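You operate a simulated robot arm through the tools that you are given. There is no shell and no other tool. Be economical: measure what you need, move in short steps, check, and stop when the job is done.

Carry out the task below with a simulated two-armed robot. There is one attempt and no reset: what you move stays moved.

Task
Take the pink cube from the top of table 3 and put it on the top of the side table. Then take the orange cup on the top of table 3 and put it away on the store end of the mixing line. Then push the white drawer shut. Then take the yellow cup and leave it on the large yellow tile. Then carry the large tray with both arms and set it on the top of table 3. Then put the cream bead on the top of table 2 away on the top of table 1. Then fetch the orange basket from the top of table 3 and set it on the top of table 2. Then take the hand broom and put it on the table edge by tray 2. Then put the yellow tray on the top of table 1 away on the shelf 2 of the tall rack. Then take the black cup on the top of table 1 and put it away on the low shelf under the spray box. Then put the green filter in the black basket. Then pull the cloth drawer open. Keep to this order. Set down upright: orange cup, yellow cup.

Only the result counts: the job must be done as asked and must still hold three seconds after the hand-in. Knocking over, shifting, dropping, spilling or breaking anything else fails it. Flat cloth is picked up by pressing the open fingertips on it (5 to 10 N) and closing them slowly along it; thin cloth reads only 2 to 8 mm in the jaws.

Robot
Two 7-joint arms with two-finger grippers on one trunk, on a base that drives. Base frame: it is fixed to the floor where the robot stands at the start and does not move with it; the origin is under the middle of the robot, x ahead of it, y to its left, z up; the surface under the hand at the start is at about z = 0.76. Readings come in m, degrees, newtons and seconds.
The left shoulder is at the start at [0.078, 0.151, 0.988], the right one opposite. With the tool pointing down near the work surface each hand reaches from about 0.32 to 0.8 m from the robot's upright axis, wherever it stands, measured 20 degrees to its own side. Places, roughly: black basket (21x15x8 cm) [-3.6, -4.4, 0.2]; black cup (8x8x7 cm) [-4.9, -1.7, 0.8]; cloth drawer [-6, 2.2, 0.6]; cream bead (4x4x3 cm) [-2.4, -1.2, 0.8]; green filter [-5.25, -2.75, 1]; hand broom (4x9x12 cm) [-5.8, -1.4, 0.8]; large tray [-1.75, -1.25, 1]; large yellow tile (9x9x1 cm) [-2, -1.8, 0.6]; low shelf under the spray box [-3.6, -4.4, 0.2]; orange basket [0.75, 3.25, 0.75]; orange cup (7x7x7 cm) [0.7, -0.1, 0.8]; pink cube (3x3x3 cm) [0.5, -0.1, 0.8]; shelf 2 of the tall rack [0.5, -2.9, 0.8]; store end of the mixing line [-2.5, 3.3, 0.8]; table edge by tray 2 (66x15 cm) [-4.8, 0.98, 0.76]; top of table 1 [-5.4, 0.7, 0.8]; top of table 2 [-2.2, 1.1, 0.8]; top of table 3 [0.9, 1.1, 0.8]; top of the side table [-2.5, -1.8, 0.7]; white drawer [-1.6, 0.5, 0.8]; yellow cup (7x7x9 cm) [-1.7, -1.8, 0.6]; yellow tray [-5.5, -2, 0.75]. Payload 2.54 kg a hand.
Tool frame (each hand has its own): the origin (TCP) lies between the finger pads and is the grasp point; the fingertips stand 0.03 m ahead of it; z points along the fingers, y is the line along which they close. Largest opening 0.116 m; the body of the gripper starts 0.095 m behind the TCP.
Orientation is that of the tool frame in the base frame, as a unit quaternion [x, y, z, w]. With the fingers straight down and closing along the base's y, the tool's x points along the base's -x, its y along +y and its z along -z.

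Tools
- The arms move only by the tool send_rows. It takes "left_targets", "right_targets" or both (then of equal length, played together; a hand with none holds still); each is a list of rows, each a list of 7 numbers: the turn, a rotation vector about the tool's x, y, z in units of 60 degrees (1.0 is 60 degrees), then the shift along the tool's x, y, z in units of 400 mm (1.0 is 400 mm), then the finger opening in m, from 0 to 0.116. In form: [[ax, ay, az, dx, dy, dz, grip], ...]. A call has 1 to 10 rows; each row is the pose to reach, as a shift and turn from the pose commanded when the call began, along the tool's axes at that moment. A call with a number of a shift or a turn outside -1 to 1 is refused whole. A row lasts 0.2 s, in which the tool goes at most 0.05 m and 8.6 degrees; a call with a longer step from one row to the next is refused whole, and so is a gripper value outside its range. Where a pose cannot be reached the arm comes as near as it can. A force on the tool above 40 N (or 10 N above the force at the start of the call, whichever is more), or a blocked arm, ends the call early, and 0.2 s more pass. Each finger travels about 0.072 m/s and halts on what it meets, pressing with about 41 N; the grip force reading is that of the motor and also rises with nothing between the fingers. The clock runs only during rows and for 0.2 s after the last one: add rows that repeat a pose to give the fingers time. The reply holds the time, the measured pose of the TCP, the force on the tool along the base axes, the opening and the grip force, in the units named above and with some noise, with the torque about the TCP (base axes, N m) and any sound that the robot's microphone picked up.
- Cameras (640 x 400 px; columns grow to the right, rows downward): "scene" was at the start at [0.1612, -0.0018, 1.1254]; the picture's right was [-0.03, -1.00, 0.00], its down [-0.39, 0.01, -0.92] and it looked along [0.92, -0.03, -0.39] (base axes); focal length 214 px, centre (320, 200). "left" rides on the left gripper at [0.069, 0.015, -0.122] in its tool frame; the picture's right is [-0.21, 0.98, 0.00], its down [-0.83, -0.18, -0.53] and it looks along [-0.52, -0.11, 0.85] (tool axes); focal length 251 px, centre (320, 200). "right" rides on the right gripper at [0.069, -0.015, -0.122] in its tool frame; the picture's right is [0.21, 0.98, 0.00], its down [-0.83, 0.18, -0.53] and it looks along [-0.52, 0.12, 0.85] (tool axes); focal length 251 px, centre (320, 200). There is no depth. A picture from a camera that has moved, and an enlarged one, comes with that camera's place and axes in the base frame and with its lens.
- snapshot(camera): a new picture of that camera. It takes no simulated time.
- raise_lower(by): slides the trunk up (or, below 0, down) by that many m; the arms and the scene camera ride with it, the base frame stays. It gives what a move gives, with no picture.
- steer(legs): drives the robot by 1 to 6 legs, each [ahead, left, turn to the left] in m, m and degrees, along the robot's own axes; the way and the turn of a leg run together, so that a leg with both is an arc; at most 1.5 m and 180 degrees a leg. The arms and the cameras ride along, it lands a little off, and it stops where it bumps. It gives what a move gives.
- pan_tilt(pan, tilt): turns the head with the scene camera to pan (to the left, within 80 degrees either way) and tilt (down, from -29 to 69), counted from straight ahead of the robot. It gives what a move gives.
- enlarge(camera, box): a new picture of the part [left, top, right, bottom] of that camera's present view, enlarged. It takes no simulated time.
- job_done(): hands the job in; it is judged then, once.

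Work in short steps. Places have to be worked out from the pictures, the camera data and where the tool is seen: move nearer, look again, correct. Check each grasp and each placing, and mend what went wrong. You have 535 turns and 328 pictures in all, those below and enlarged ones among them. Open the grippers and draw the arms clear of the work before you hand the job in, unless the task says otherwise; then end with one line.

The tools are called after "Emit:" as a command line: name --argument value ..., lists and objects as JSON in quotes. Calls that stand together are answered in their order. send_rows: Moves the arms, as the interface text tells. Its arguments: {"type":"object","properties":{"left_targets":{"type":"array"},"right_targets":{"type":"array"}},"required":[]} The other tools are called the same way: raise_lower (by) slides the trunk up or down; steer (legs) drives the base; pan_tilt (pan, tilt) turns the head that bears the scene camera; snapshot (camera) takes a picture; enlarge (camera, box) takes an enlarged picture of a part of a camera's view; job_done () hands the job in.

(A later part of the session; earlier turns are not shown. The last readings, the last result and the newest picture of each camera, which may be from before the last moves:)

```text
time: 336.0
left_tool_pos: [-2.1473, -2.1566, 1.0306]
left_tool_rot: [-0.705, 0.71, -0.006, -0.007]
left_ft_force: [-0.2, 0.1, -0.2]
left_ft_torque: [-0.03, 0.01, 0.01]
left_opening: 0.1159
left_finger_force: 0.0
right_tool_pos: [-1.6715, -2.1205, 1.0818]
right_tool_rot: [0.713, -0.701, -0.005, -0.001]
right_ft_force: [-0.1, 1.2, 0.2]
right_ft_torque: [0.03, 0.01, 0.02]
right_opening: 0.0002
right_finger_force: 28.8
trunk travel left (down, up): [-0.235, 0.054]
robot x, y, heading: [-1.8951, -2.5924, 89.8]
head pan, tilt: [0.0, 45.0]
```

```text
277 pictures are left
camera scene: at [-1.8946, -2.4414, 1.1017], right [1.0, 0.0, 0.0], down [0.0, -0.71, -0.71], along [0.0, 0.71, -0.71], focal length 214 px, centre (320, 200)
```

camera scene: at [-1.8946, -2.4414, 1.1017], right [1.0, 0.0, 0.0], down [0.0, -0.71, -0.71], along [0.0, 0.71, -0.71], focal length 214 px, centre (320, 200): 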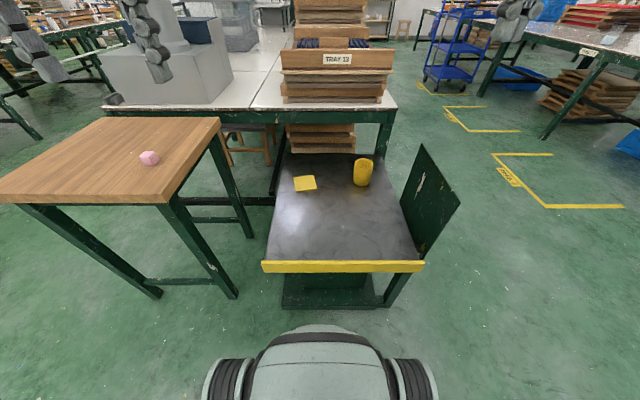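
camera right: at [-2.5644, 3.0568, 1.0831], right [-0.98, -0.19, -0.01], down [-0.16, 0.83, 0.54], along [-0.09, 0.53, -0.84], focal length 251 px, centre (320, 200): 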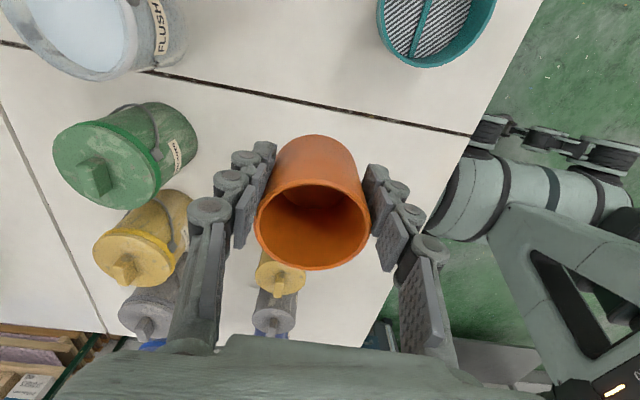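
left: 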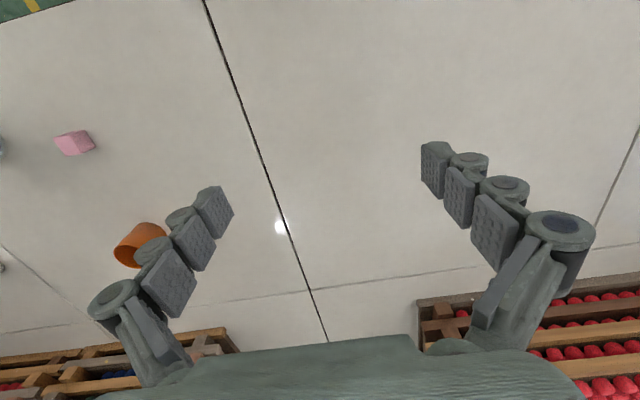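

Tile is at about [-1.952, -1.818] and cup base at [-1.733, -1.82], with the plate near z≈0.555. I'll raise the left hand out of the way, shift left and forward, and lower the trunk.

Emit:
send_rows --left_targets '[[0, 0, 0, 0, 0, -0.1, 0.116], [0, 0, 0, 0.05, 0, -0.2, 0.116], [0, 0, 0, 0.1, 0, -0.3, 0.116], [0, 0, 0, 0.15, 0, -0.4, 0.116]]' --right_targets '[[0, 0, 0, 0, 0, 0, 0.02], [0, 0, 0, 0, 0, 0, 0.05], [0, 0, 0, 0, 0, 0, 0.08], [0, 0, 0, 0, 0, 0, 0.116]]'

Emit:
steer --legs '[[0.1, 0.12, 0]]'

Emit:
raise_lower --by -0.2

Emit:
snapshot --camera "right"

Emit:
snapshot --camera "scene"

```text
time: 337.0
left_tool_pos: [-2.1423, -2.2126, 1.1904]
left_tool_rot: [-0.704, 0.71, -0.005, -0.007]
left_ft_force: [0.0, -0.3, -0.1]
left_ft_torque: [0.0, -0.04, 0.0]
left_opening: 0.116
left_finger_force: 0.1
left hand out of reach, approached as far as the arm can: row 4
right_tool_pos: [-1.6706, -2.1204, 1.0819]
right_tool_rot: [0.713, -0.701, -0.006, -0.001]
right_ft_force: [-0.8, 0.5, -0.5]
right_ft_torque: [0.01, 0.01, 0.02]
right_opening: 0.1132
right_finger_force: 0.1
trunk travel left (down, up): [-0.235, 0.054]
robot x, y, heading: [-1.8933, -2.5896, 89.9]
head pan, tilt: [0.0, 45.0]
```

```text
time: 338.8
left_tool_pos: [-2.2632, -2.1137, 1.191]
left_tool_rot: [-0.704, 0.71, -0.006, -0.007]
left_ft_force: [0.1, 0.1, 0.4]
left_ft_torque: [0.0, 0.01, 0.01]
left_opening: 0.1158
left_finger_force: 0.1
right_tool_pos: [-1.7922, -2.0222, 1.0811]
right_tool_rot: [0.713, -0.701, -0.005, -0.001]
right_ft_force: [0.9, -0.4, -0.5]
right_ft_torque: [-0.01, -0.02, -0.02]
right_opening: 0.116
right_finger_force: 0.0
trunk travel left (down, up): [-0.235, 0.054]
robot x, y, heading: [-2.0134, -2.4947, 90.1]
head pan, tilt: [0.0, 45.0]
```

```text
time: 341.0
left_tool_pos: [-2.2627, -2.1129, 0.9901]
left_tool_rot: [-0.704, 0.71, -0.005, -0.006]
left_ft_force: [0.6, -1.0, -0.9]
left_ft_torque: [0.03, -0.02, 0.01]
left_opening: 0.1163
left_finger_force: 0.1
right_tool_pos: [-1.7922, -2.0227, 0.8816]
right_tool_rot: [0.713, -0.701, -0.005, -0.002]
right_ft_force: [-0.1, -0.1, 0.2]
right_ft_torque: [0.0, 0.01, -0.01]
right_opening: 0.1159
right_finger_force: 0.1
trunk travel left (down, up): [-0.035, 0.254]
robot x, y, heading: [-2.0142, -2.4929, 89.9]
head pan, tilt: [0.0, 45.0]
```

```text
276 pictures are left
camera right: at [-1.7739, -2.0939, 1.0026], right [-0.97, -0.23, 0.0], down [-0.19, 0.82, 0.54], along [-0.13, 0.53, -0.84], focal length 251 px, centre (320, 200)
```

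right: 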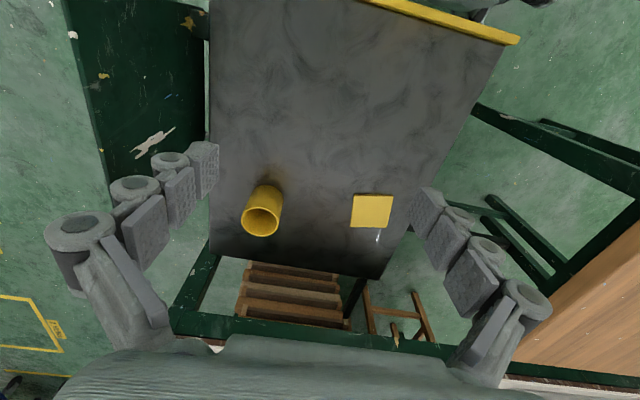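

```text
275 pictures are left
camera scene: at [-2.0147, -2.3435, 0.9018], right [1.0, 0.0, 0.0], down [0.0, -0.71, -0.71], along [0.0, 0.71, -0.71], focal length 214 px, centre (320, 200)
```

scene: 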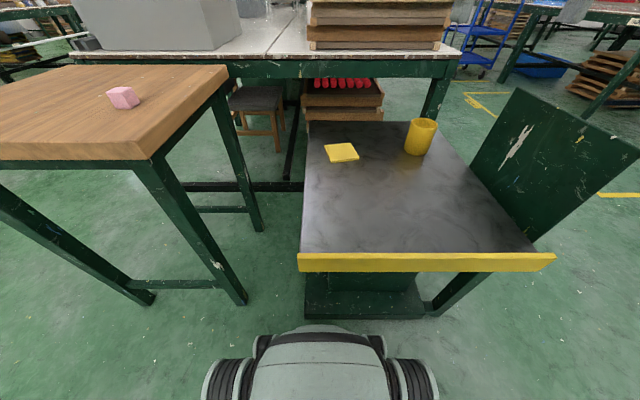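

Cup axis at about [-1.737, -1.808] and rim z≈0.645. I'll move the right hand above it with the fingers open.

Emit:
send_rows --right_targets '[[0, 0, 0, -0.09, -0.023, 0.03, 0.116], [0, 0, 0, -0.18, -0.046, 0.06, 0.116], [0, 0, 0, -0.27, -0.069, 0.1, 0.116], [0, 0, 0, -0.36, -0.092, 0.14, 0.116], [0, 0, 0, -0.45, -0.115, 0.18, 0.116], [0, 0, 0, -0.5375, -0.1375, 0.22, 0.116]]'

Emit:
snapshot --camera "right"

```text
time: 342.4
left_tool_pos: [-2.2626, -2.1132, 0.9897]
left_tool_rot: [-0.704, 0.71, -0.005, -0.006]
left_ft_force: [0.1, -0.1, 0.2]
left_ft_torque: [0.03, -0.01, 0.0]
left_opening: 0.1159
left_finger_force: 0.1
right_tool_pos: [-1.7385, -1.8424, 0.7901]
right_tool_rot: [0.713, -0.701, -0.007, -0.002]
right_ft_force: [-0.8, 0.0, -0.3]
right_ft_torque: [0.0, -0.02, -0.01]
right_opening: 0.116
right_finger_force: 0.0
right hand out of reach, approached as far as the arm can: row 5, 6
trunk travel left (down, up): [-0.035, 0.254]
robot x, y, heading: [-2.0149, -2.4918, 90.0]
head pan, tilt: [0.0, 45.0]
```

```text
274 pictures are left
camera right: at [-1.7216, -1.914, 0.9095], right [-0.97, -0.23, 0.0], down [-0.19, 0.82, 0.54], along [-0.13, 0.53, -0.84], focal length 251 px, centre (320, 200)
```

right: 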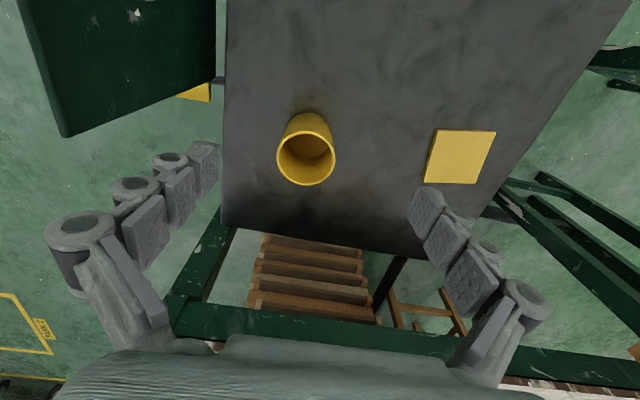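

The cup is at [-1.736, -1.798], slightly beyond. I'll nudge the base forward 0.05 and descend.

Emit:
steer --legs '[[0.05, 0, 0]]'

```text
time: 343.3
left_tool_pos: [-2.2639, -2.0631, 0.9905]
left_tool_rot: [-0.704, 0.71, -0.006, -0.007]
left_ft_force: [0.4, 0.4, -0.5]
left_ft_torque: [0.02, 0.0, 0.0]
left_opening: 0.1159
left_finger_force: 0.0
right_tool_pos: [-1.7397, -1.7936, 0.7884]
right_tool_rot: [0.713, -0.701, -0.006, -0.002]
right_ft_force: [0.2, -0.5, 0.6]
right_ft_torque: [0.0, -0.02, -0.02]
right_opening: 0.1159
right_finger_force: 0.0
trunk travel left (down, up): [-0.035, 0.254]
robot x, y, heading: [-2.0143, -2.4423, 89.9]
head pan, tilt: [0.0, 45.0]
```

Centred over the cup. Descend to z=0.61 and close.

Emit:
send_rows --right_targets '[[0, 0, 0, 0.005, -0.005, 0.1, 0.116], [0, 0, 0, 0.011, -0.009, 0.2, 0.116], [0, 0, 0, 0.011, -0.009, 0.3, 0.116], [0, 0, 0, 0.011, -0.009, 0.4, 0.116], [0, 0, 0, 0.011, -0.009, 0.445, 0.116]]'

Emit:
snapshot --camera "right"

Emit:
snapshot --camera "scene"

```text
time: 344.5
left_tool_pos: [-2.2635, -2.0632, 0.9905]
left_tool_rot: [-0.704, 0.71, -0.006, -0.007]
left_ft_force: [-0.2, -0.2, -0.6]
left_ft_torque: [0.02, -0.01, 0.0]
left_opening: 0.1161
left_finger_force: 0.2
right_tool_pos: [-1.7373, -1.7961, 0.6101]
right_tool_rot: [0.714, -0.701, -0.006, -0.001]
right_ft_force: [0.8, 0.0, 0.2]
right_ft_torque: [0.0, 0.04, 0.02]
right_opening: 0.1161
right_finger_force: 0.2
trunk travel left (down, up): [-0.035, 0.254]
robot x, y, heading: [-2.0175, -2.4427, 90.1]
head pan, tilt: [0.0, 45.0]
```

```text
273 pictures are left
camera right: at [-1.72, -1.8666, 0.7302], right [-0.97, -0.23, 0.0], down [-0.19, 0.82, 0.54], along [-0.13, 0.53, -0.84], focal length 251 px, centre (320, 200)
```

right: 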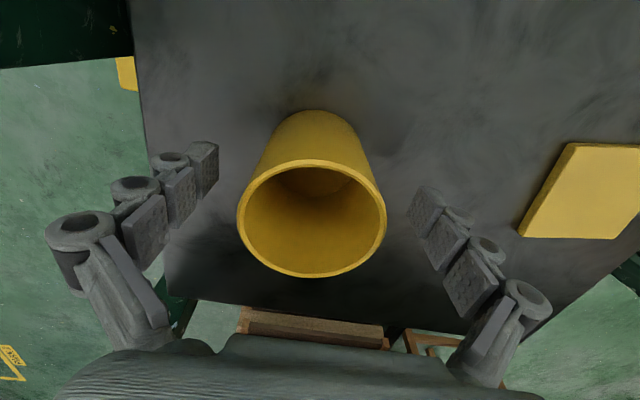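

```text
272 pictures are left
camera scene: at [-2.0147, -2.2933, 0.9017], right [1.0, 0.0, 0.0], down [0.0, -0.71, -0.71], along [0.0, 0.71, -0.71], focal length 214 px, centre (320, 200)
```

scene: 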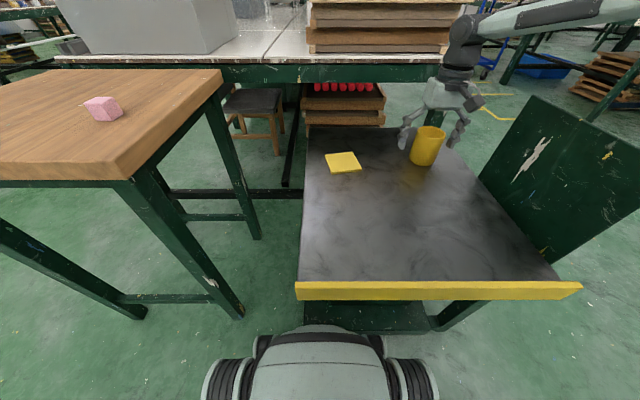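

Straddling the cup. Close the fingers and lift about 10 cm.

Emit:
send_rows --right_targets '[[0, 0, 0, 0, 0, 0, 0.09], [0, 0, 0, 0, 0, 0, 0.07], [0, 0, 0, 0, 0, 0, 0.058], [0, 0, 0, 0, 0, 0, 0.055], [0, 0, 0, 0, 0, 0, 0.055], [0, 0, 0, 0, 0, -0.06, 0.055], [0, 0, 0, 0, 0, -0.16, 0.055], [0, 0, 0, 0, 0, -0.26, 0.055]]'

Emit:
snapshot --camera "right"

```text
time: 346.3
left_tool_pos: [-2.2622, -2.0629, 0.9904]
left_tool_rot: [-0.704, 0.711, -0.005, -0.006]
left_ft_force: [0.4, 0.9, -0.4]
left_ft_torque: [0.0, 0.0, -0.03]
left_opening: 0.116
left_finger_force: 0.0
right_tool_pos: [-1.7369, -1.7967, 0.7142]
right_tool_rot: [0.713, -0.701, -0.005, -0.001]
right_ft_force: [0.3, 0.4, -0.1]
right_ft_torque: [-0.03, 0.01, -0.01]
right_opening: 0.065
right_finger_force: 40.8
trunk travel left (down, up): [-0.035, 0.254]
robot x, y, heading: [-2.0157, -2.4451, 90.0]
head pan, tilt: [0.0, 45.0]
```

```text
271 pictures are left
camera right: at [-1.7195, -1.868, 0.8342], right [-0.97, -0.23, 0.0], down [-0.19, 0.82, 0.54], along [-0.13, 0.53, -0.84], focal length 251 px, centre (320, 200)
```

right: 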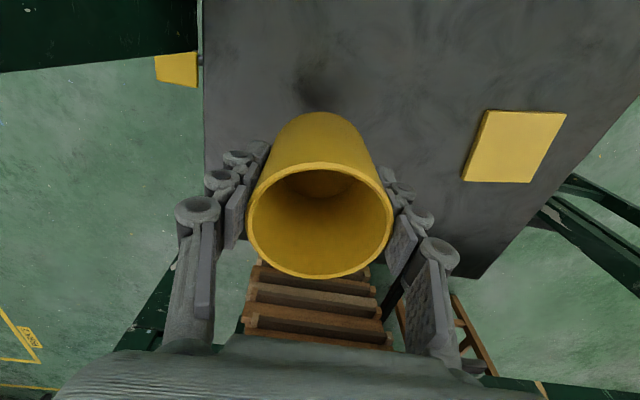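

The cup is held. The tile is at [-1.955, -1.818]; I'll move across at this height.

Emit:
send_rows --right_targets '[[0, 0, 0, 0.01, 0.1, 0, 0.055], [0, 0, 0, 0.02, 0.2, 0, 0.055], [0, 0, 0, 0.03, 0.3, 0, 0.055], [0, 0, 0, 0.035, 0.4, 0, 0.055], [0, 0, 0, 0.035, 0.5, 0, 0.055], [0, 0, 0, 0.035, 0.55, 0, 0.055], [0, 0, 0, 0.035, 0.55, 0.1, 0.055]]'

Emit:
snapshot --camera "right"

Emit:
snapshot --camera "scene"

```text
time: 347.9
left_tool_pos: [-2.2633, -2.0621, 0.9906]
left_tool_rot: [-0.703, 0.711, -0.004, -0.007]
left_ft_force: [-0.6, -0.3, -0.9]
left_ft_torque: [0.04, 0.03, 0.05]
left_opening: 0.1161
left_finger_force: 0.0
right_tool_pos: [-1.8878, -1.8666, 0.6821]
right_tool_rot: [0.713, -0.701, -0.006, -0.002]
right_ft_force: [0.1, -0.6, 0.0]
right_ft_torque: [-0.01, -0.01, 0.01]
right_opening: 0.0649
right_finger_force: 40.9
right hand out of reach, approached as far as the arm can: row 3, 4, 5, 6, 7
trunk travel left (down, up): [-0.035, 0.254]
robot x, y, heading: [-2.0165, -2.4465, 89.9]
head pan, tilt: [0.0, 45.0]
```

```text
270 pictures are left
camera right: at [-1.8708, -1.9383, 0.8018], right [-0.97, -0.23, 0.0], down [-0.19, 0.82, 0.54], along [-0.13, 0.53, -0.84], focal length 251 px, centre (320, 200)
```

right: 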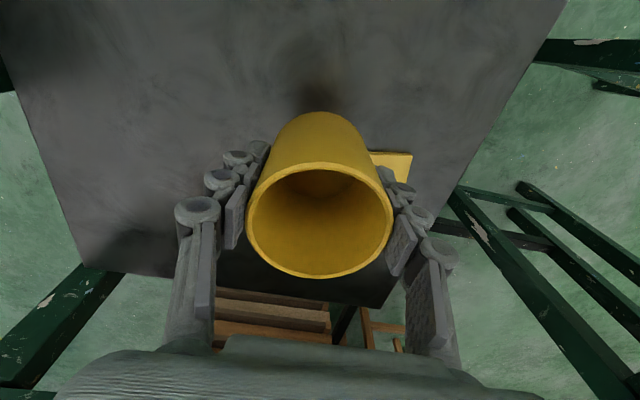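

```text
269 pictures are left
camera scene: at [-2.0147, -2.2934, 0.9018], right [1.0, 0.0, 0.0], down [0.0, -0.71, -0.71], along [0.0, 0.71, -0.71], focal length 214 px, centre (320, 200)
```

scene: 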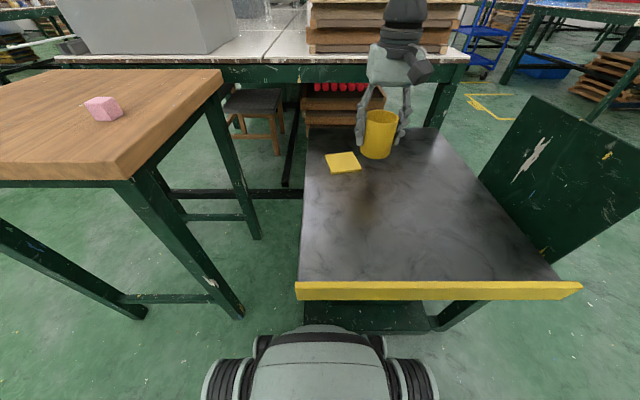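

The reach towards the centre is limited, so I'll shift the base left 0.15 with the cup well above the plate.

Emit:
steer --legs '[[0, 0.15, 0]]'

```text
time: 350.0
left_tool_pos: [-2.4145, -2.0635, 0.9898]
left_tool_rot: [-0.704, 0.71, -0.005, -0.006]
left_ft_force: [0.7, 0.9, -0.4]
left_ft_torque: [0.02, 0.01, 0.03]
left_opening: 0.116
left_finger_force: 0.0
right_tool_pos: [-2.0398, -1.8659, 0.6814]
right_tool_rot: [0.713, -0.701, -0.006, -0.001]
right_ft_force: [0.7, 0.3, -0.1]
right_ft_torque: [0.0, 0.01, 0.02]
right_opening: 0.0649
right_finger_force: 41.3
trunk travel left (down, up): [-0.035, 0.254]
robot x, y, heading: [-2.1689, -2.4409, 89.9]
head pan, tilt: [0.0, 45.0]
```

Move onto the tile axis.

Emit:
send_rows --right_targets '[[0, 0, 0, -0.045, -0.07, 0, 0.055], [0, 0, 0, -0.09, -0.14, 0, 0.055], [0, 0, 0, -0.135, -0.207, 0, 0.055], [0, 0, 0, -0.135, -0.207, 0.06, 0.055]]'

Emit:
snapshot --camera "right"

Emit:
enlarge --camera "scene" --box '[290, 60, 530, 210]'

```text
time: 351.0
left_tool_pos: [-2.4158, -2.0639, 0.9903]
left_tool_rot: [-0.704, 0.71, -0.005, -0.006]
left_ft_force: [0.6, -0.2, 0.3]
left_ft_torque: [0.0, 0.01, 0.0]
left_opening: 0.1159
left_finger_force: 0.1
right_tool_pos: [-1.9593, -1.8104, 0.6574]
right_tool_rot: [0.714, -0.701, -0.007, -0.002]
right_ft_force: [0.5, 0.8, -0.3]
right_ft_torque: [0.02, -0.03, 0.01]
right_opening: 0.0651
right_finger_force: 40.9
trunk travel left (down, up): [-0.035, 0.254]
robot x, y, heading: [-2.1731, -2.4437, 89.9]
head pan, tilt: [0.0, 45.0]
```

```text
268 pictures are left
camera right: at [-1.9419, -1.8832, 0.7777], right [-0.97, -0.23, 0.0], down [-0.19, 0.82, 0.54], along [-0.13, 0.53, -0.84], focal length 251 px, centre (320, 200)
```

right: 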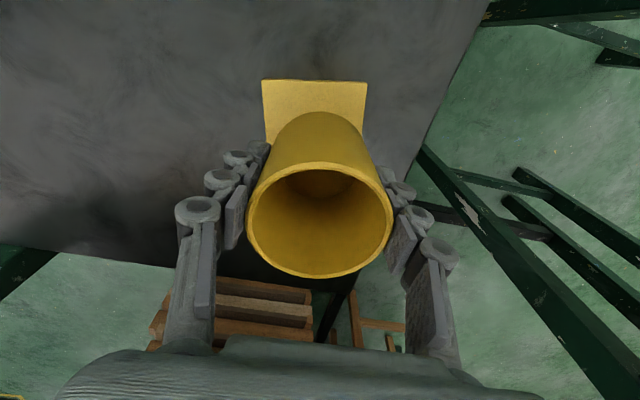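

```text
2.67 times, centred on (410, 135) of scene
camera zoom: at [-2.1672, -2.2932, 0.9018], right [1.0, 0.0, 0.0], down [0.0, -0.71, -0.71], along [0.0, 0.71, -0.71], focal length 572 px, centre (80, 373)
```

zoom: 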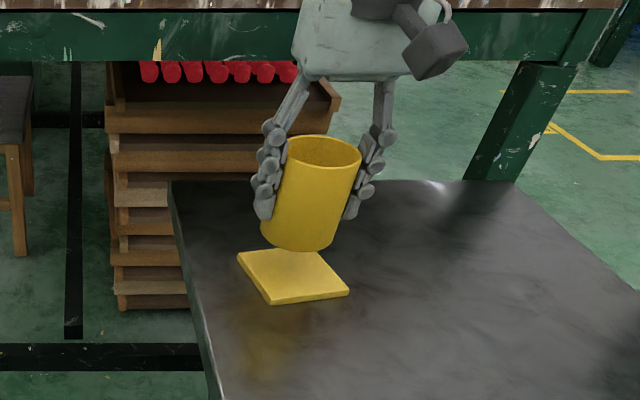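

The cup is over the tile; a 6 mm correction in +x, then lower to contact at TCP ≈0.62.

Emit:
send_rows --right_targets '[[0, 0, 0, 0, -0.014, 0.04, 0.055], [0, 0, 0, 0, -0.014, 0.07, 0.055], [0, 0, 0, 0, -0.014, 0.085, 0.055], [0, 0, 0, 0, -0.014, 0.092, 0.055], [0, 0, 0, 0, -0.014, 0.098, 0.055]]'

Emit:
enlarge --camera "scene" --box '[330, 90, 490, 190]'

```text
time: 352.2
left_tool_pos: [-2.4175, -2.064, 0.9911]
left_tool_rot: [-0.704, 0.71, -0.005, -0.006]
left_ft_force: [-0.4, -0.6, -0.4]
left_ft_torque: [-0.02, 0.03, 0.01]
left_opening: 0.1158
left_finger_force: 0.1
right_tool_pos: [-1.9548, -1.8103, 0.618]
right_tool_rot: [0.714, -0.7, -0.008, -0.002]
right_ft_force: [1.5, -0.6, 5.1]
right_ft_torque: [-0.15, -0.15, 0.0]
right_opening: 0.0652
right_finger_force: 40.9
trunk travel left (down, up): [-0.035, 0.254]
robot x, y, heading: [-2.1659, -2.4419, 90.0]
head pan, tilt: [0.0, 45.0]
```

```text
4.00 times, centred on (410, 140) of scene
camera zoom: at [-2.1673, -2.2936, 0.902], right [1.0, 0.0, 0.0], down [0.0, -0.71, -0.71], along [0.0, 0.71, -0.71], focal length 858 px, centre (-40, 440)
```

zoom: 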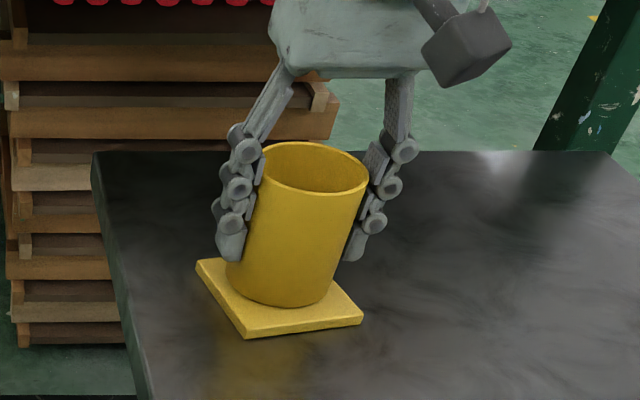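

On the tile (5 N). Release slowly and rise.

Emit:
send_rows --right_targets '[[0, 0, 0, 0, 0, 0, 0.075], [0, 0, 0, 0, 0, 0, 0.095], [0, 0, 0, 0, 0, 0, 0.11], [0, 0, 0, 0, 0, 0, 0.116], [0, 0, 0, 0, 0, -0.08, 0.116], [0, 0, 0, 0, 0, -0.18, 0.116], [0, 0, 0, 0, 0, -0.28, 0.116], [0, 0, 0, 0.05, 0, -0.38, 0.116], [0, 0, 0, 0.15, 0, -0.44, 0.116], [0, 0, 0, 0.25, 0, -0.5, 0.116]]'

Emit:
enlarge --camera "scene" --box '[290, 60, 530, 210]'

```text
time: 354.4
left_tool_pos: [-2.4168, -2.0632, 0.9893]
left_tool_rot: [-0.704, 0.71, -0.005, -0.006]
left_ft_force: [0.4, -0.3, 0.3]
left_ft_torque: [-0.01, -0.01, 0.01]
left_opening: 0.1159
left_finger_force: 0.0
right_tool_pos: [-1.951, -1.9145, 0.8195]
right_tool_rot: [0.713, -0.701, -0.006, -0.001]
right_ft_force: [-0.2, 0.2, -0.3]
right_ft_torque: [-0.07, -0.02, 0.03]
right_opening: 0.116
right_finger_force: 0.0
trunk travel left (down, up): [-0.035, 0.254]
robot x, y, heading: [-2.1648, -2.4455, 90.1]
head pan, tilt: [0.0, 45.0]
```

```text
2.67 times, centred on (410, 135) of scene
camera zoom: at [-2.1672, -2.2933, 0.9017], right [1.0, 0.0, 0.0], down [0.0, -0.71, -0.71], along [0.0, 0.71, -0.71], focal length 572 px, centre (80, 373)
```

zoom: 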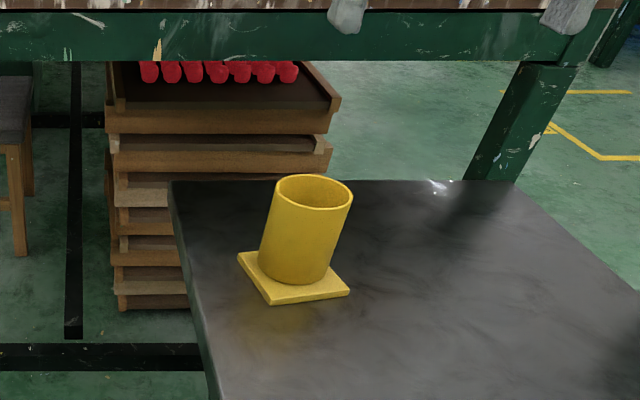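

The yellow cup stands on the tile. Next is the large tray; I'll raise the trunk and drive round to the east aisle at y≈-1.25 facing table 2.

Emit:
raise_lower --by 0.2

Emit:
steer --legs '[[-0.2, 0, 0], [0, -1.4, 0], [1.4, 0, 0], [0, 0, 90]]'

Emit:
pan_tilt --pan 0 --tilt 20

Emit:
snapshot --camera "scene"

```text
time: 356.6
left_tool_pos: [-2.4157, -2.0626, 1.1901]
left_tool_rot: [-0.704, 0.71, -0.004, -0.008]
left_ft_force: [0.4, -0.1, -0.3]
left_ft_torque: [0.0, 0.0, 0.01]
left_opening: 0.1161
left_finger_force: 0.0
right_tool_pos: [-1.9498, -1.913, 1.0168]
right_tool_rot: [0.713, -0.701, -0.006, -0.001]
right_ft_force: [-0.1, 0.1, 0.4]
right_ft_torque: [0.02, 0.05, -0.02]
right_opening: 0.1161
right_finger_force: 0.0
trunk travel left (down, up): [-0.235, 0.054]
robot x, y, heading: [-2.1685, -2.4445, 89.9]
head pan, tilt: [0.0, 45.0]
```

```text
time: 381.9
left_tool_pos: [-1.1588, -1.4973, 1.1902]
left_tool_rot: [1.0, 0.001, 0.008, 0.001]
left_ft_force: [0.3, 0.4, 0.5]
left_ft_torque: [-0.03, 0.02, 0.0]
left_opening: 0.1159
left_finger_force: 0.2
right_tool_pos: [-1.3128, -1.0343, 1.0185]
right_tool_rot: [1.0, 0.014, -0.007, 0.004]
right_ft_force: [-0.4, -0.1, 0.6]
right_ft_torque: [0.0, -0.01, 0.01]
right_opening: 0.1161
right_finger_force: 0.0
trunk travel left (down, up): [-0.235, 0.054]
robot x, y, heading: [-0.78, -1.2434, -179.4]
head pan, tilt: [0.0, 45.0]
```

```text
time: 382.8
left_tool_pos: [-1.1594, -1.4981, 1.1905]
left_tool_rot: [1.0, 0.001, 0.007, 0.001]
left_ft_force: [0.7, -1.0, -0.1]
left_ft_torque: [0.03, 0.01, 0.04]
left_opening: 0.1158
left_finger_force: 0.0
right_tool_pos: [-1.3123, -1.0345, 1.0183]
right_tool_rot: [1.0, 0.014, -0.007, 0.004]
right_ft_force: [0.2, 0.3, 0.5]
right_ft_torque: [0.03, -0.01, -0.03]
right_opening: 0.1161
right_finger_force: 0.1
trunk travel left (down, up): [-0.235, 0.054]
robot x, y, heading: [-0.7783, -1.2493, -179.6]
head pan, tilt: [0.0, 20.0]
```

```text
264 pictures are left
camera scene: at [-0.9411, -1.2461, 1.1403], right [-0.01, 1.0, 0.0], down [0.34, 0.0, -0.94], along [-0.94, -0.01, -0.34], focal length 214 px, centre (320, 200)
```

scene: 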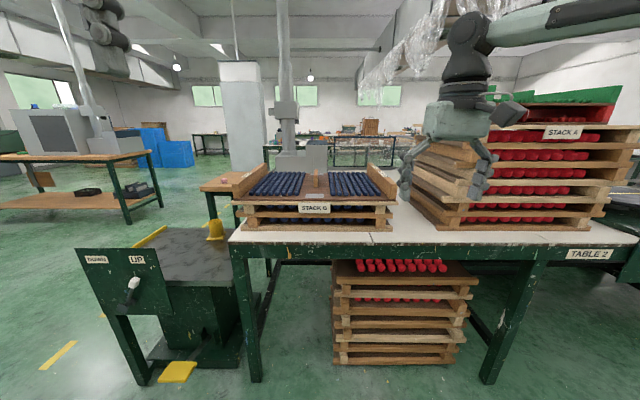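

Stack 6 with blue rods is at the hinted place. Zooming.

Emit:
enlarge --camera "scene" --box '[220, 140, 420, 265]'

```text
3.20 times, centred on (320, 202) of scene
camera zoom: at [-0.9411, -1.2461, 1.1403], right [-0.01, 1.0, 0.0], down [0.34, 0.0, -0.94], along [-0.94, -0.01, -0.34], focal length 686 px, centre (320, 192)
```

zoom: 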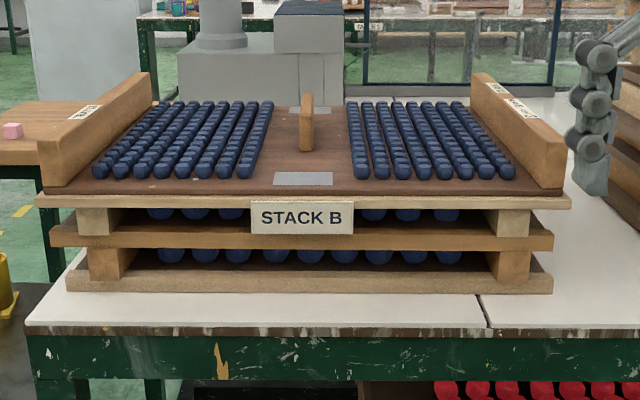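

The large tray sits on Stack B with two end boards (about 3 cm thick, tops near z≈0.945) that serve as grips. They are near y≈-1.55 and y≈-1.0. I'll raise the right hand, narrow both grippers and drive closer to measure.

Emit:
send_rows --right_targets '[[0, 0, 0, 0.05, 0, -0.1, 0.1], [0, 0, 0, 0.1, 0, -0.2, 0.08], [0, 0, 0, 0.15, 0, -0.27, 0.07]]' --left_targets '[[0, 0, 0, 0, 0, 0.05, 0.1], [0, 0, 0, 0, 0, 0.1, 0.08], [0, 0, 0, 0, 0, 0.15, 0.07]]'

Emit:
steer --legs '[[0.42, 0.02, 0]]'

Emit:
pan_tilt --pan 0 --tilt 40

Emit:
snapshot --camera "scene"

Emit:
snapshot --camera "right"

Emit:
snapshot --camera "left"

```text
time: 383.6
left_tool_pos: [-1.1568, -1.4976, 1.131]
left_tool_rot: [1.0, 0.002, 0.008, 0.001]
left_ft_force: [-0.8, 0.5, -0.4]
left_ft_torque: [0.05, 0.0, -0.01]
left_opening: 0.07
left_finger_force: 0.1
right_tool_pos: [-1.2521, -1.0331, 1.1257]
right_tool_rot: [1.0, 0.014, -0.007, 0.004]
right_ft_force: [0.8, 0.5, 0.5]
right_ft_torque: [0.0, -0.02, 0.02]
right_opening: 0.0701
right_finger_force: 0.0
trunk travel left (down, up): [-0.235, 0.054]
robot x, y, heading: [-0.7787, -1.2491, -179.6]
head pan, tilt: [0.0, 20.0]
```

```text
time: 386.2
left_tool_pos: [-1.578, -1.5197, 1.131]
left_tool_rot: [1.0, 0.0, 0.008, 0.001]
left_ft_force: [1.0, -0.2, 0.0]
left_ft_torque: [0.02, 0.0, -0.02]
left_opening: 0.0698
left_finger_force: 0.1
right_tool_pos: [-1.6713, -1.0542, 1.1249]
right_tool_rot: [1.0, 0.013, -0.005, 0.003]
right_ft_force: [-0.3, -0.3, 0.1]
right_ft_torque: [-0.01, -0.02, -0.03]
right_opening: 0.0704
right_finger_force: 0.1
trunk travel left (down, up): [-0.235, 0.054]
robot x, y, heading: [-1.2013, -1.2724, -179.5]
head pan, tilt: [0.0, 20.0]
```

```text
time: 387.0
left_tool_pos: [-1.5769, -1.5189, 1.1317]
left_tool_rot: [1.0, -0.001, 0.008, 0.001]
left_ft_force: [0.2, 0.7, 0.3]
left_ft_torque: [0.02, -0.02, 0.02]
left_opening: 0.0699
left_finger_force: 0.2
right_tool_pos: [-1.6708, -1.0542, 1.1246]
right_tool_rot: [1.0, 0.012, -0.006, 0.004]
right_ft_force: [-1.5, -0.5, 0.3]
right_ft_torque: [-0.01, -0.04, 0.01]
right_opening: 0.0703
right_finger_force: 0.1
trunk travel left (down, up): [-0.235, 0.054]
robot x, y, heading: [-1.1988, -1.2683, -179.7]
head pan, tilt: [0.0, 40.0]
```

```text
262 pictures are left
camera scene: at [-1.3528, -1.2686, 1.1091], right [-0.01, 1.0, 0.0], down [0.64, 0.0, -0.77], along [-0.77, 0.0, -0.64], focal length 214 px, centre (320, 200)
```

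scene: 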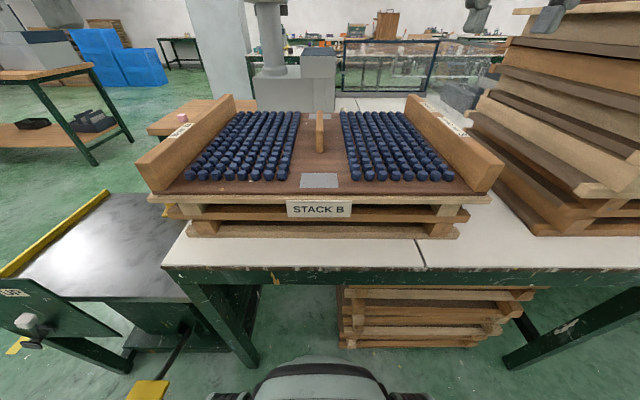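

```text
261 pictures are left
camera right: at [-1.601, -1.0373, 1.2449], right [0.24, -0.97, 0.0], down [-0.82, -0.2, 0.54], along [-0.53, -0.13, -0.84], focal length 251 px, centre (320, 200)
```

right: 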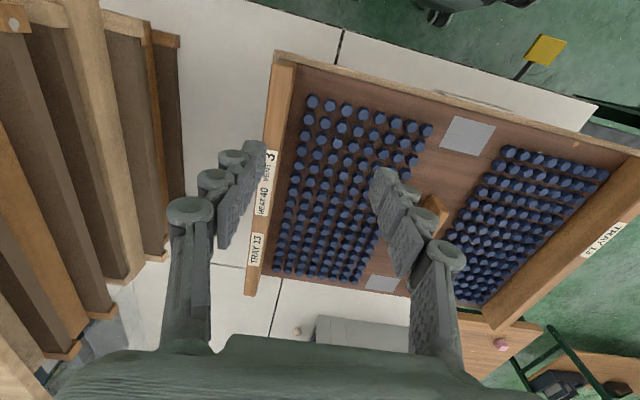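

```text
260 pictures are left
camera left: at [-1.5125, -1.5336, 1.2535], right [-0.22, -0.98, 0.0], down [-0.83, 0.18, 0.52], along [-0.51, 0.11, -0.85], focal length 251 px, centre (320, 200)
```

left: 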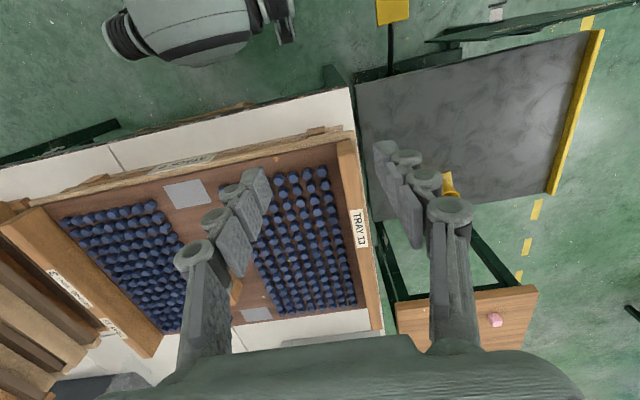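

The end boards run along x: right at y≈-1.006, left at y≈-1.540, x from -1.63 to -2.03, tops z≈0.943. I'll bring both hands above the mid-points at z=1.0 with a 5 cm opening.

Emit:
send_rows --left_targets '[[0, 0, 0, -0.08, 0.007, 0.0, 0.05], [0, 0, 0, -0.16, 0.014, 0.0, 0.05], [0, 0, 0, -0.24, 0.02, 0.03, 0.05], [0, 0, 0, -0.32, 0.03, 0.08, 0.05], [0, 0, 0, -0.4, 0.04, 0.14, 0.05], [0, 0, 0, -0.48, 0.05, 0.2, 0.05], [0, 0, 0, -0.56, 0.0525, 0.26, 0.05], [0, 0, 0, -0.6325, 0.0525, 0.33, 0.05]]' --right_targets '[[0, 0, 0, -0.05, -0.015, 0.0, 0.05], [0, 0, 0, -0.1, -0.03, 0.0, 0.05], [0, 0, 0, -0.15, -0.045, 0.03, 0.05], [0, 0, 0, -0.2, -0.06, 0.08, 0.05], [0, 0, 0, -0.25, -0.08, 0.14, 0.05], [0, 0, 0, -0.3, -0.1, 0.2, 0.05], [0, 0, 0, -0.35, -0.12, 0.26, 0.05], [0, 0, 0, -0.3975, -0.12, 0.31, 0.05]]'

Emit:
snapshot --camera "scene"

Emit:
snapshot --camera "right"

Emit:
snapshot --camera "left"

```text
time: 388.8
left_tool_pos: [-1.8291, -1.5394, 0.994]
left_tool_rot: [1.0, -0.001, 0.009, 0.001]
left_ft_force: [-0.4, 0.4, -0.3]
left_ft_torque: [0.02, -0.01, 0.03]
left_opening: 0.0499
left_finger_force: 0.1
right_tool_pos: [-1.8353, -1.0108, 1.0025]
right_tool_rot: [1.0, 0.012, -0.005, 0.003]
right_ft_force: [-0.6, 1.5, 0.5]
right_ft_torque: [-0.01, 0.0, 0.01]
right_opening: 0.0502
right_finger_force: 0.1
trunk travel left (down, up): [-0.235, 0.054]
robot x, y, heading: [-1.2026, -1.2689, -179.7]
head pan, tilt: [0.0, 40.0]
```

```text
259 pictures are left
camera scene: at [-1.3539, -1.2686, 1.1088], right [-0.01, 1.0, 0.0], down [0.64, 0.0, -0.77], along [-0.77, 0.0, -0.64], focal length 214 px, centre (320, 200)
```

scene: 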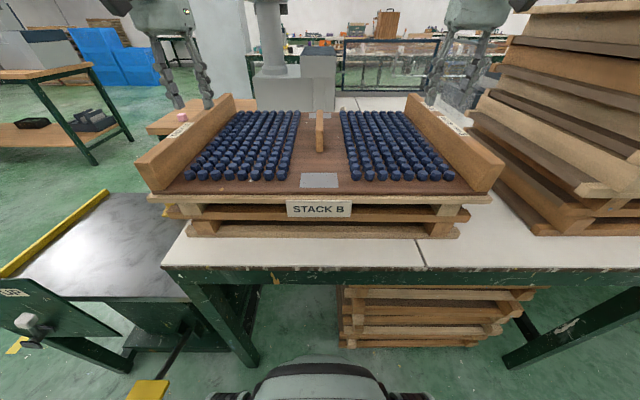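

```text
258 pictures are left
camera right: at [-1.7656, -0.9939, 1.121], right [0.24, -0.97, 0.01], down [-0.82, -0.2, 0.54], along [-0.53, -0.13, -0.84], focal length 251 px, centre (320, 200)
```

right: 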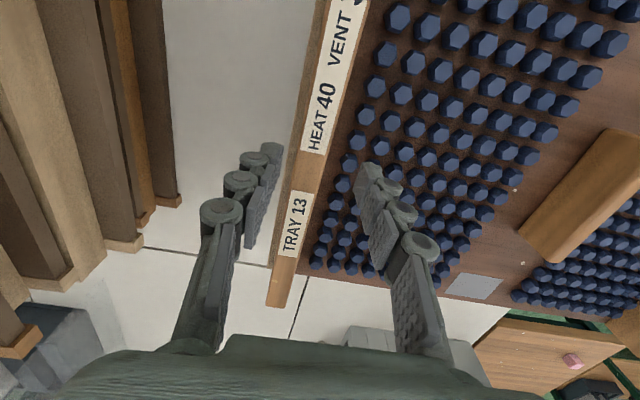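

```text
257 pictures are left
camera left: at [-1.7638, -1.5531, 1.1164], right [-0.22, -0.98, 0.0], down [-0.83, 0.18, 0.52], along [-0.51, 0.11, -0.85], focal length 251 px, centre (320, 200)
```

left: 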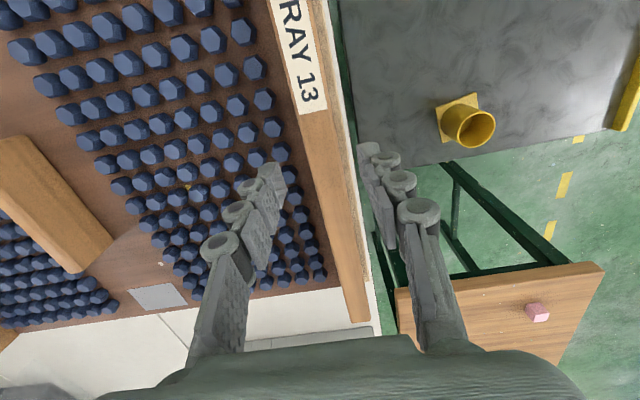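

Both hands are centred over the end boards. Descend to TCP z≈0.945 and close on the boards.

Emit:
send_rows --left_targets '[[0, 0, 0, 0, 0.009, 0.04, 0.05], [0, 0, 0, 0, 0.009, 0.08, 0.05], [0, 0, 0, 0, 0.009, 0.1225, 0.05], [0, 0, 0, 0, 0.009, 0.1225, 0.035], [0, 0, 0, 0, 0.009, 0.1225, 0.02], [0, 0, 0, 0, 0.009, 0.1225, 0.015], [0, 0, 0, 0, 0.009, 0.1225, 0.015]]' --right_targets '[[0, 0, 0, 0, -0.004, 0.05, 0.05], [0, 0, 0, 0, -0.004, 0.1, 0.05], [0, 0, 0, 0, -0.004, 0.144, 0.05], [0, 0, 0, 0, -0.004, 0.144, 0.035], [0, 0, 0, 0, -0.004, 0.144, 0.02], [0, 0, 0, 0, -0.004, 0.144, 0.015], [0, 0, 0, 0, -0.004, 0.144, 0.015]]'

Emit:
snapshot --camera "right"

Emit:
snapshot --camera "left"

```text
time: 390.4
left_tool_pos: [-1.8287, -1.5441, 0.9469]
left_tool_rot: [1.0, 0.0, 0.007, 0.002]
left_ft_force: [0.5, -6.8, 0.2]
left_ft_torque: [-0.16, -0.12, -0.13]
left_opening: 0.0236
left_finger_force: 40.7
right_tool_pos: [-1.8362, -1.0085, 0.9438]
right_tool_rot: [1.0, 0.009, -0.006, 0.003]
right_ft_force: [-1.3, 18.6, 1.1]
right_ft_torque: [0.5, 0.11, -0.99]
right_opening: 0.0235
right_finger_force: 41.0
trunk travel left (down, up): [-0.235, 0.054]
robot x, y, heading: [-1.2028, -1.2721, -179.9]
head pan, tilt: [0.0, 40.0]
```

```text
256 pictures are left
camera right: at [-1.7646, -0.9914, 1.0646], right [0.23, -0.97, 0.0], down [-0.82, -0.19, 0.54], along [-0.53, -0.13, -0.84], focal length 251 px, centre (320, 200)
```

right: 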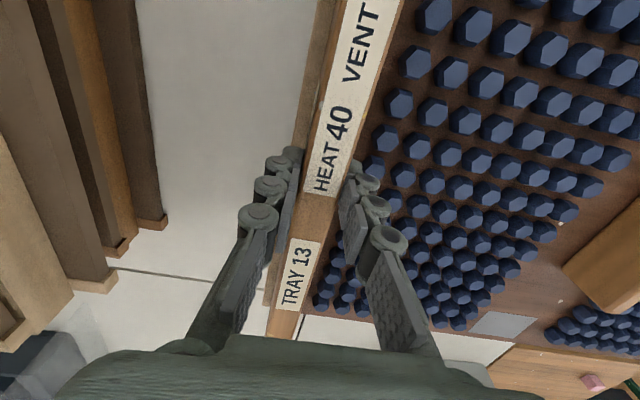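

```text
255 pictures are left
camera left: at [-1.7625, -1.5573, 1.0693], right [-0.21, -0.98, 0.0], down [-0.83, 0.18, 0.52], along [-0.51, 0.11, -0.85], focal length 251 px, centre (320, 200)
```

left: 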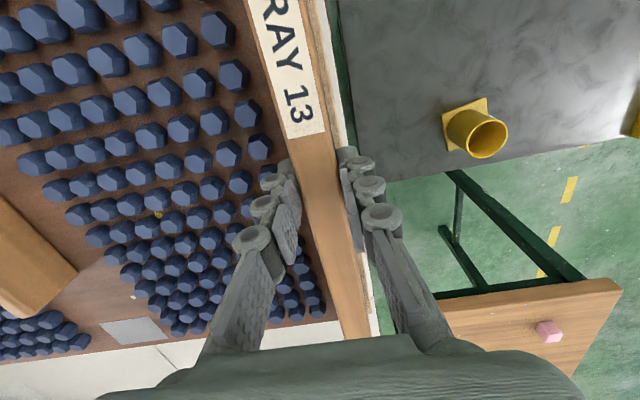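

Both boards are gripped at 23.5 mm. I'll lift with the trunk so both hands rise rigidly.

Emit:
raise_lower --by 0.052

Emit:
snapshot --camera "scene"

```text
time: 391.3
left_tool_pos: [-1.8301, -1.5437, 0.9959]
left_tool_rot: [1.0, 0.001, 0.011, 0.003]
left_ft_force: [1.4, -19.8, -13.6]
left_ft_torque: [-0.7, -0.1, 0.17]
left_opening: 0.0234
left_finger_force: 40.9
right_tool_pos: [-1.8366, -1.009, 0.9938]
right_tool_rot: [1.0, 0.012, -0.005, 0.001]
right_ft_force: [-2.2, 20.4, -12.0]
right_ft_torque: [0.37, 0.02, -0.76]
right_opening: 0.0236
right_finger_force: 41.1
trunk travel left (down, up): [-0.287, 0.002]
robot x, y, heading: [-1.1972, -1.2702, -179.8]
head pan, tilt: [0.0, 40.0]
```

```text
254 pictures are left
camera scene: at [-1.3553, -1.2687, 1.1603], right [-0.01, 1.0, 0.0], down [0.65, 0.0, -0.76], along [-0.76, 0.0, -0.65], focal length 214 px, centre (320, 200)
```

scene: 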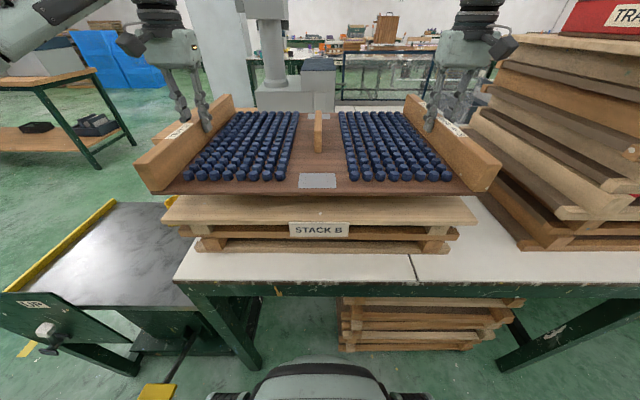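

The tray is up and level at about 13 N per hand. Back off, turn around and strafe to y≈0.3.

Emit:
steer --legs '[[-0.55, 0, 0], [0, 0, 180]]'

Emit:
snapshot --camera "scene"

```text
time: 401.9
left_tool_pos: [0.0009, -1.0293, 0.9967]
left_tool_rot: [0.029, 1.0, 0.003, -0.01]
left_ft_force: [-0.8, 22.3, -12.5]
left_ft_torque: [0.63, 0.06, 0.06]
left_opening: 0.0231
left_finger_force: 40.6
right_tool_pos: [-0.0252, -1.5638, 0.9945]
right_tool_rot: [0.018, 1.0, 0.001, 0.004]
right_ft_force: [0.5, -22.2, -13.0]
right_ft_torque: [-0.6, 0.04, -0.91]
right_opening: 0.0233
right_finger_force: 41.5
trunk travel left (down, up): [-0.287, 0.002]
robot x, y, heading: [-0.6439, -1.2677, -3.1]
head pan, tilt: [0.0, 40.0]
```

```text
253 pictures are left
camera scene: at [-0.4889, -1.2734, 1.1605], right [-0.05, -1.0, 0.0], down [-0.64, 0.03, -0.76], along [0.76, -0.04, -0.64], focal length 214 px, centre (320, 200)
```

scene: 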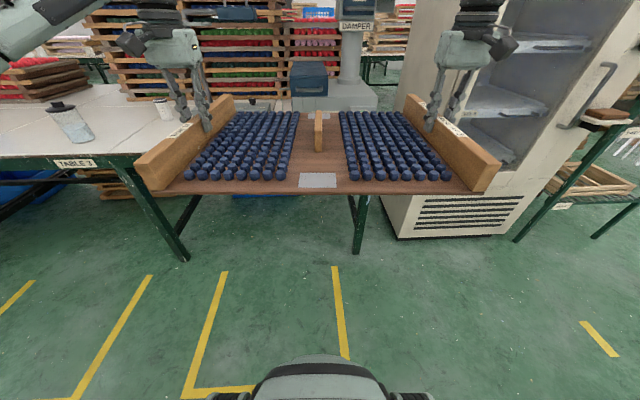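

Still level. Straighten and strafe left 1.55 m.

Emit:
steer --legs '[[0, 0, 3], [0, 1.0, 0], [0, 0.58, 0]]'

Emit:
snapshot --camera "scene"

```text
time: 418.0
left_tool_pos: [0.0057, 0.5743, 0.997]
left_tool_rot: [0.015, 1.0, 0.002, -0.01]
left_ft_force: [-1.7, 2.2, -12.7]
left_ft_torque: [0.07, 0.14, 0.08]
left_opening: 0.0233
left_finger_force: 41.4
right_tool_pos: [-0.002, 0.0365, 0.994]
right_tool_rot: [0.004, 1.0, 0.001, 0.004]
right_ft_force: [2.3, -1.1, -12.9]
right_ft_torque: [-0.07, 0.01, -0.91]
right_opening: 0.0236
right_finger_force: 41.5
trunk travel left (down, up): [-0.287, 0.002]
robot x, y, heading: [-0.6267, 0.314, -1.3]
head pan, tilt: [0.0, 40.0]
```

```text
252 pictures are left
camera scene: at [-0.4753, 0.3142, 1.1605], right [-0.02, -1.0, 0.0], down [-0.64, 0.01, -0.76], along [0.76, -0.02, -0.64], focal length 214 px, centre (320, 200)
```

scene: 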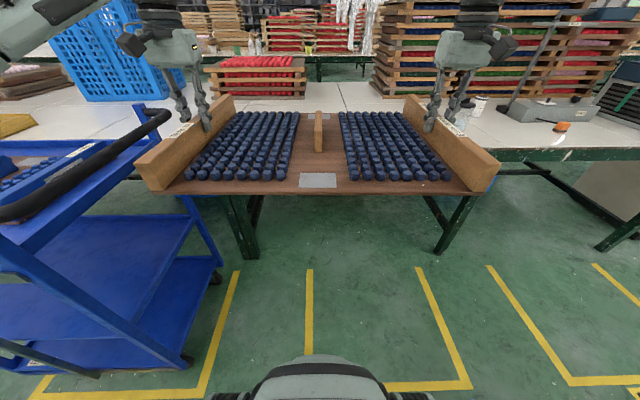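

The blue cart is close on the left, so I'll shift right 0.09 and straighten, then drive forward 0.6 over table 3.

Emit:
steer --legs '[[0, -0.09, 1.3], [0.4, 0, 0], [0.2, 0, 0]]'

Emit:
snapshot --camera "scene"

Emit:
snapshot --camera "right"

Emit:
snapshot --camera "left"

```text
time: 422.8
left_tool_pos: [0.5967, 0.5079, 0.9957]
left_tool_rot: [-0.003, 1.0, 0.003, -0.01]
left_ft_force: [-1.0, -2.0, -13.6]
left_ft_torque: [-0.08, 0.14, 0.08]
left_opening: 0.0236
left_finger_force: 40.8
right_tool_pos: [0.6062, -0.028, 0.9924]
right_tool_rot: [-0.013, 1.0, 0.001, 0.003]
right_ft_force: [1.1, 2.5, -12.8]
right_ft_torque: [0.06, 0.03, -0.9]
right_opening: 0.0237
right_finger_force: 40.8
trunk travel left (down, up): [-0.287, 0.002]
robot x, y, heading: [-0.0324, 0.2268, 0.7]
head pan, tilt: [0.0, 40.0]
```

```text
251 pictures are left
camera scene: at [0.1245, 0.2327, 1.1604], right [0.01, -1.0, 0.0], down [-0.65, -0.01, -0.76], along [0.76, 0.01, -0.65], focal length 214 px, centre (320, 200)
```

scene: 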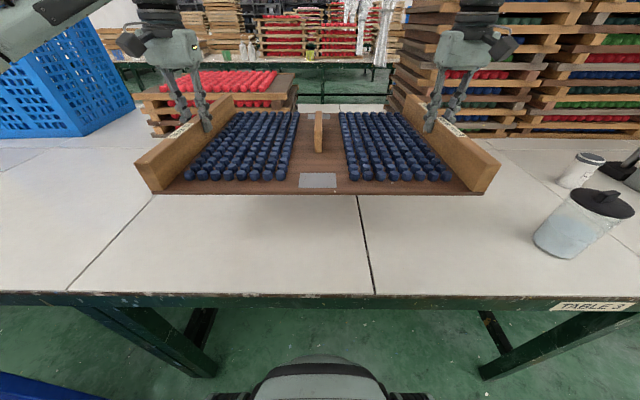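

```text
250 pictures are left
camera right: at [0.5369, -0.0468, 1.1139], right [-0.24, 0.97, 0.0], down [0.82, 0.2, 0.54], along [0.52, 0.13, -0.84], focal length 251 px, centre (320, 200)
```

right: 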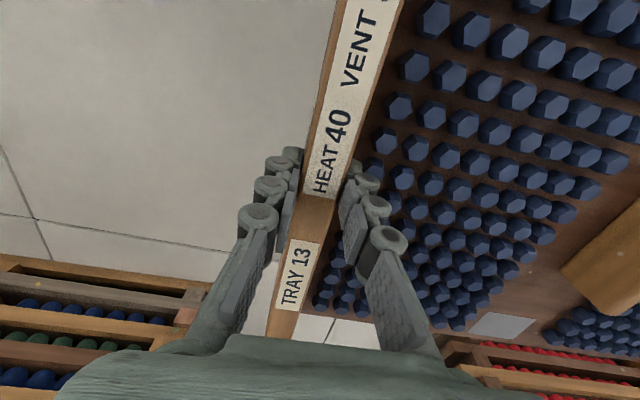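

```text
249 pictures are left
camera left: at [0.5286, 0.5223, 1.1185], right [0.21, 0.98, 0.0], down [0.84, -0.18, 0.52], along [0.5, -0.11, -0.86], focal length 251 px, centre (320, 200)
```

left: 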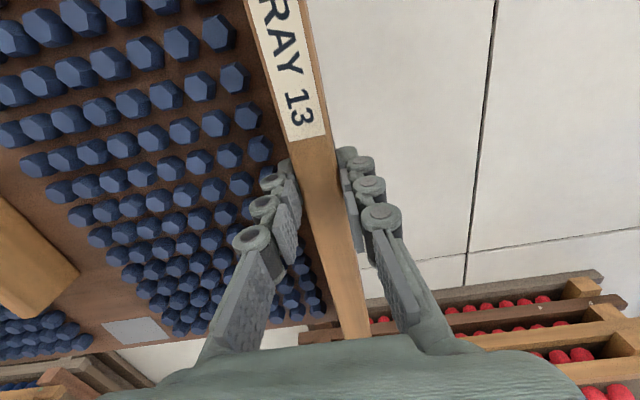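

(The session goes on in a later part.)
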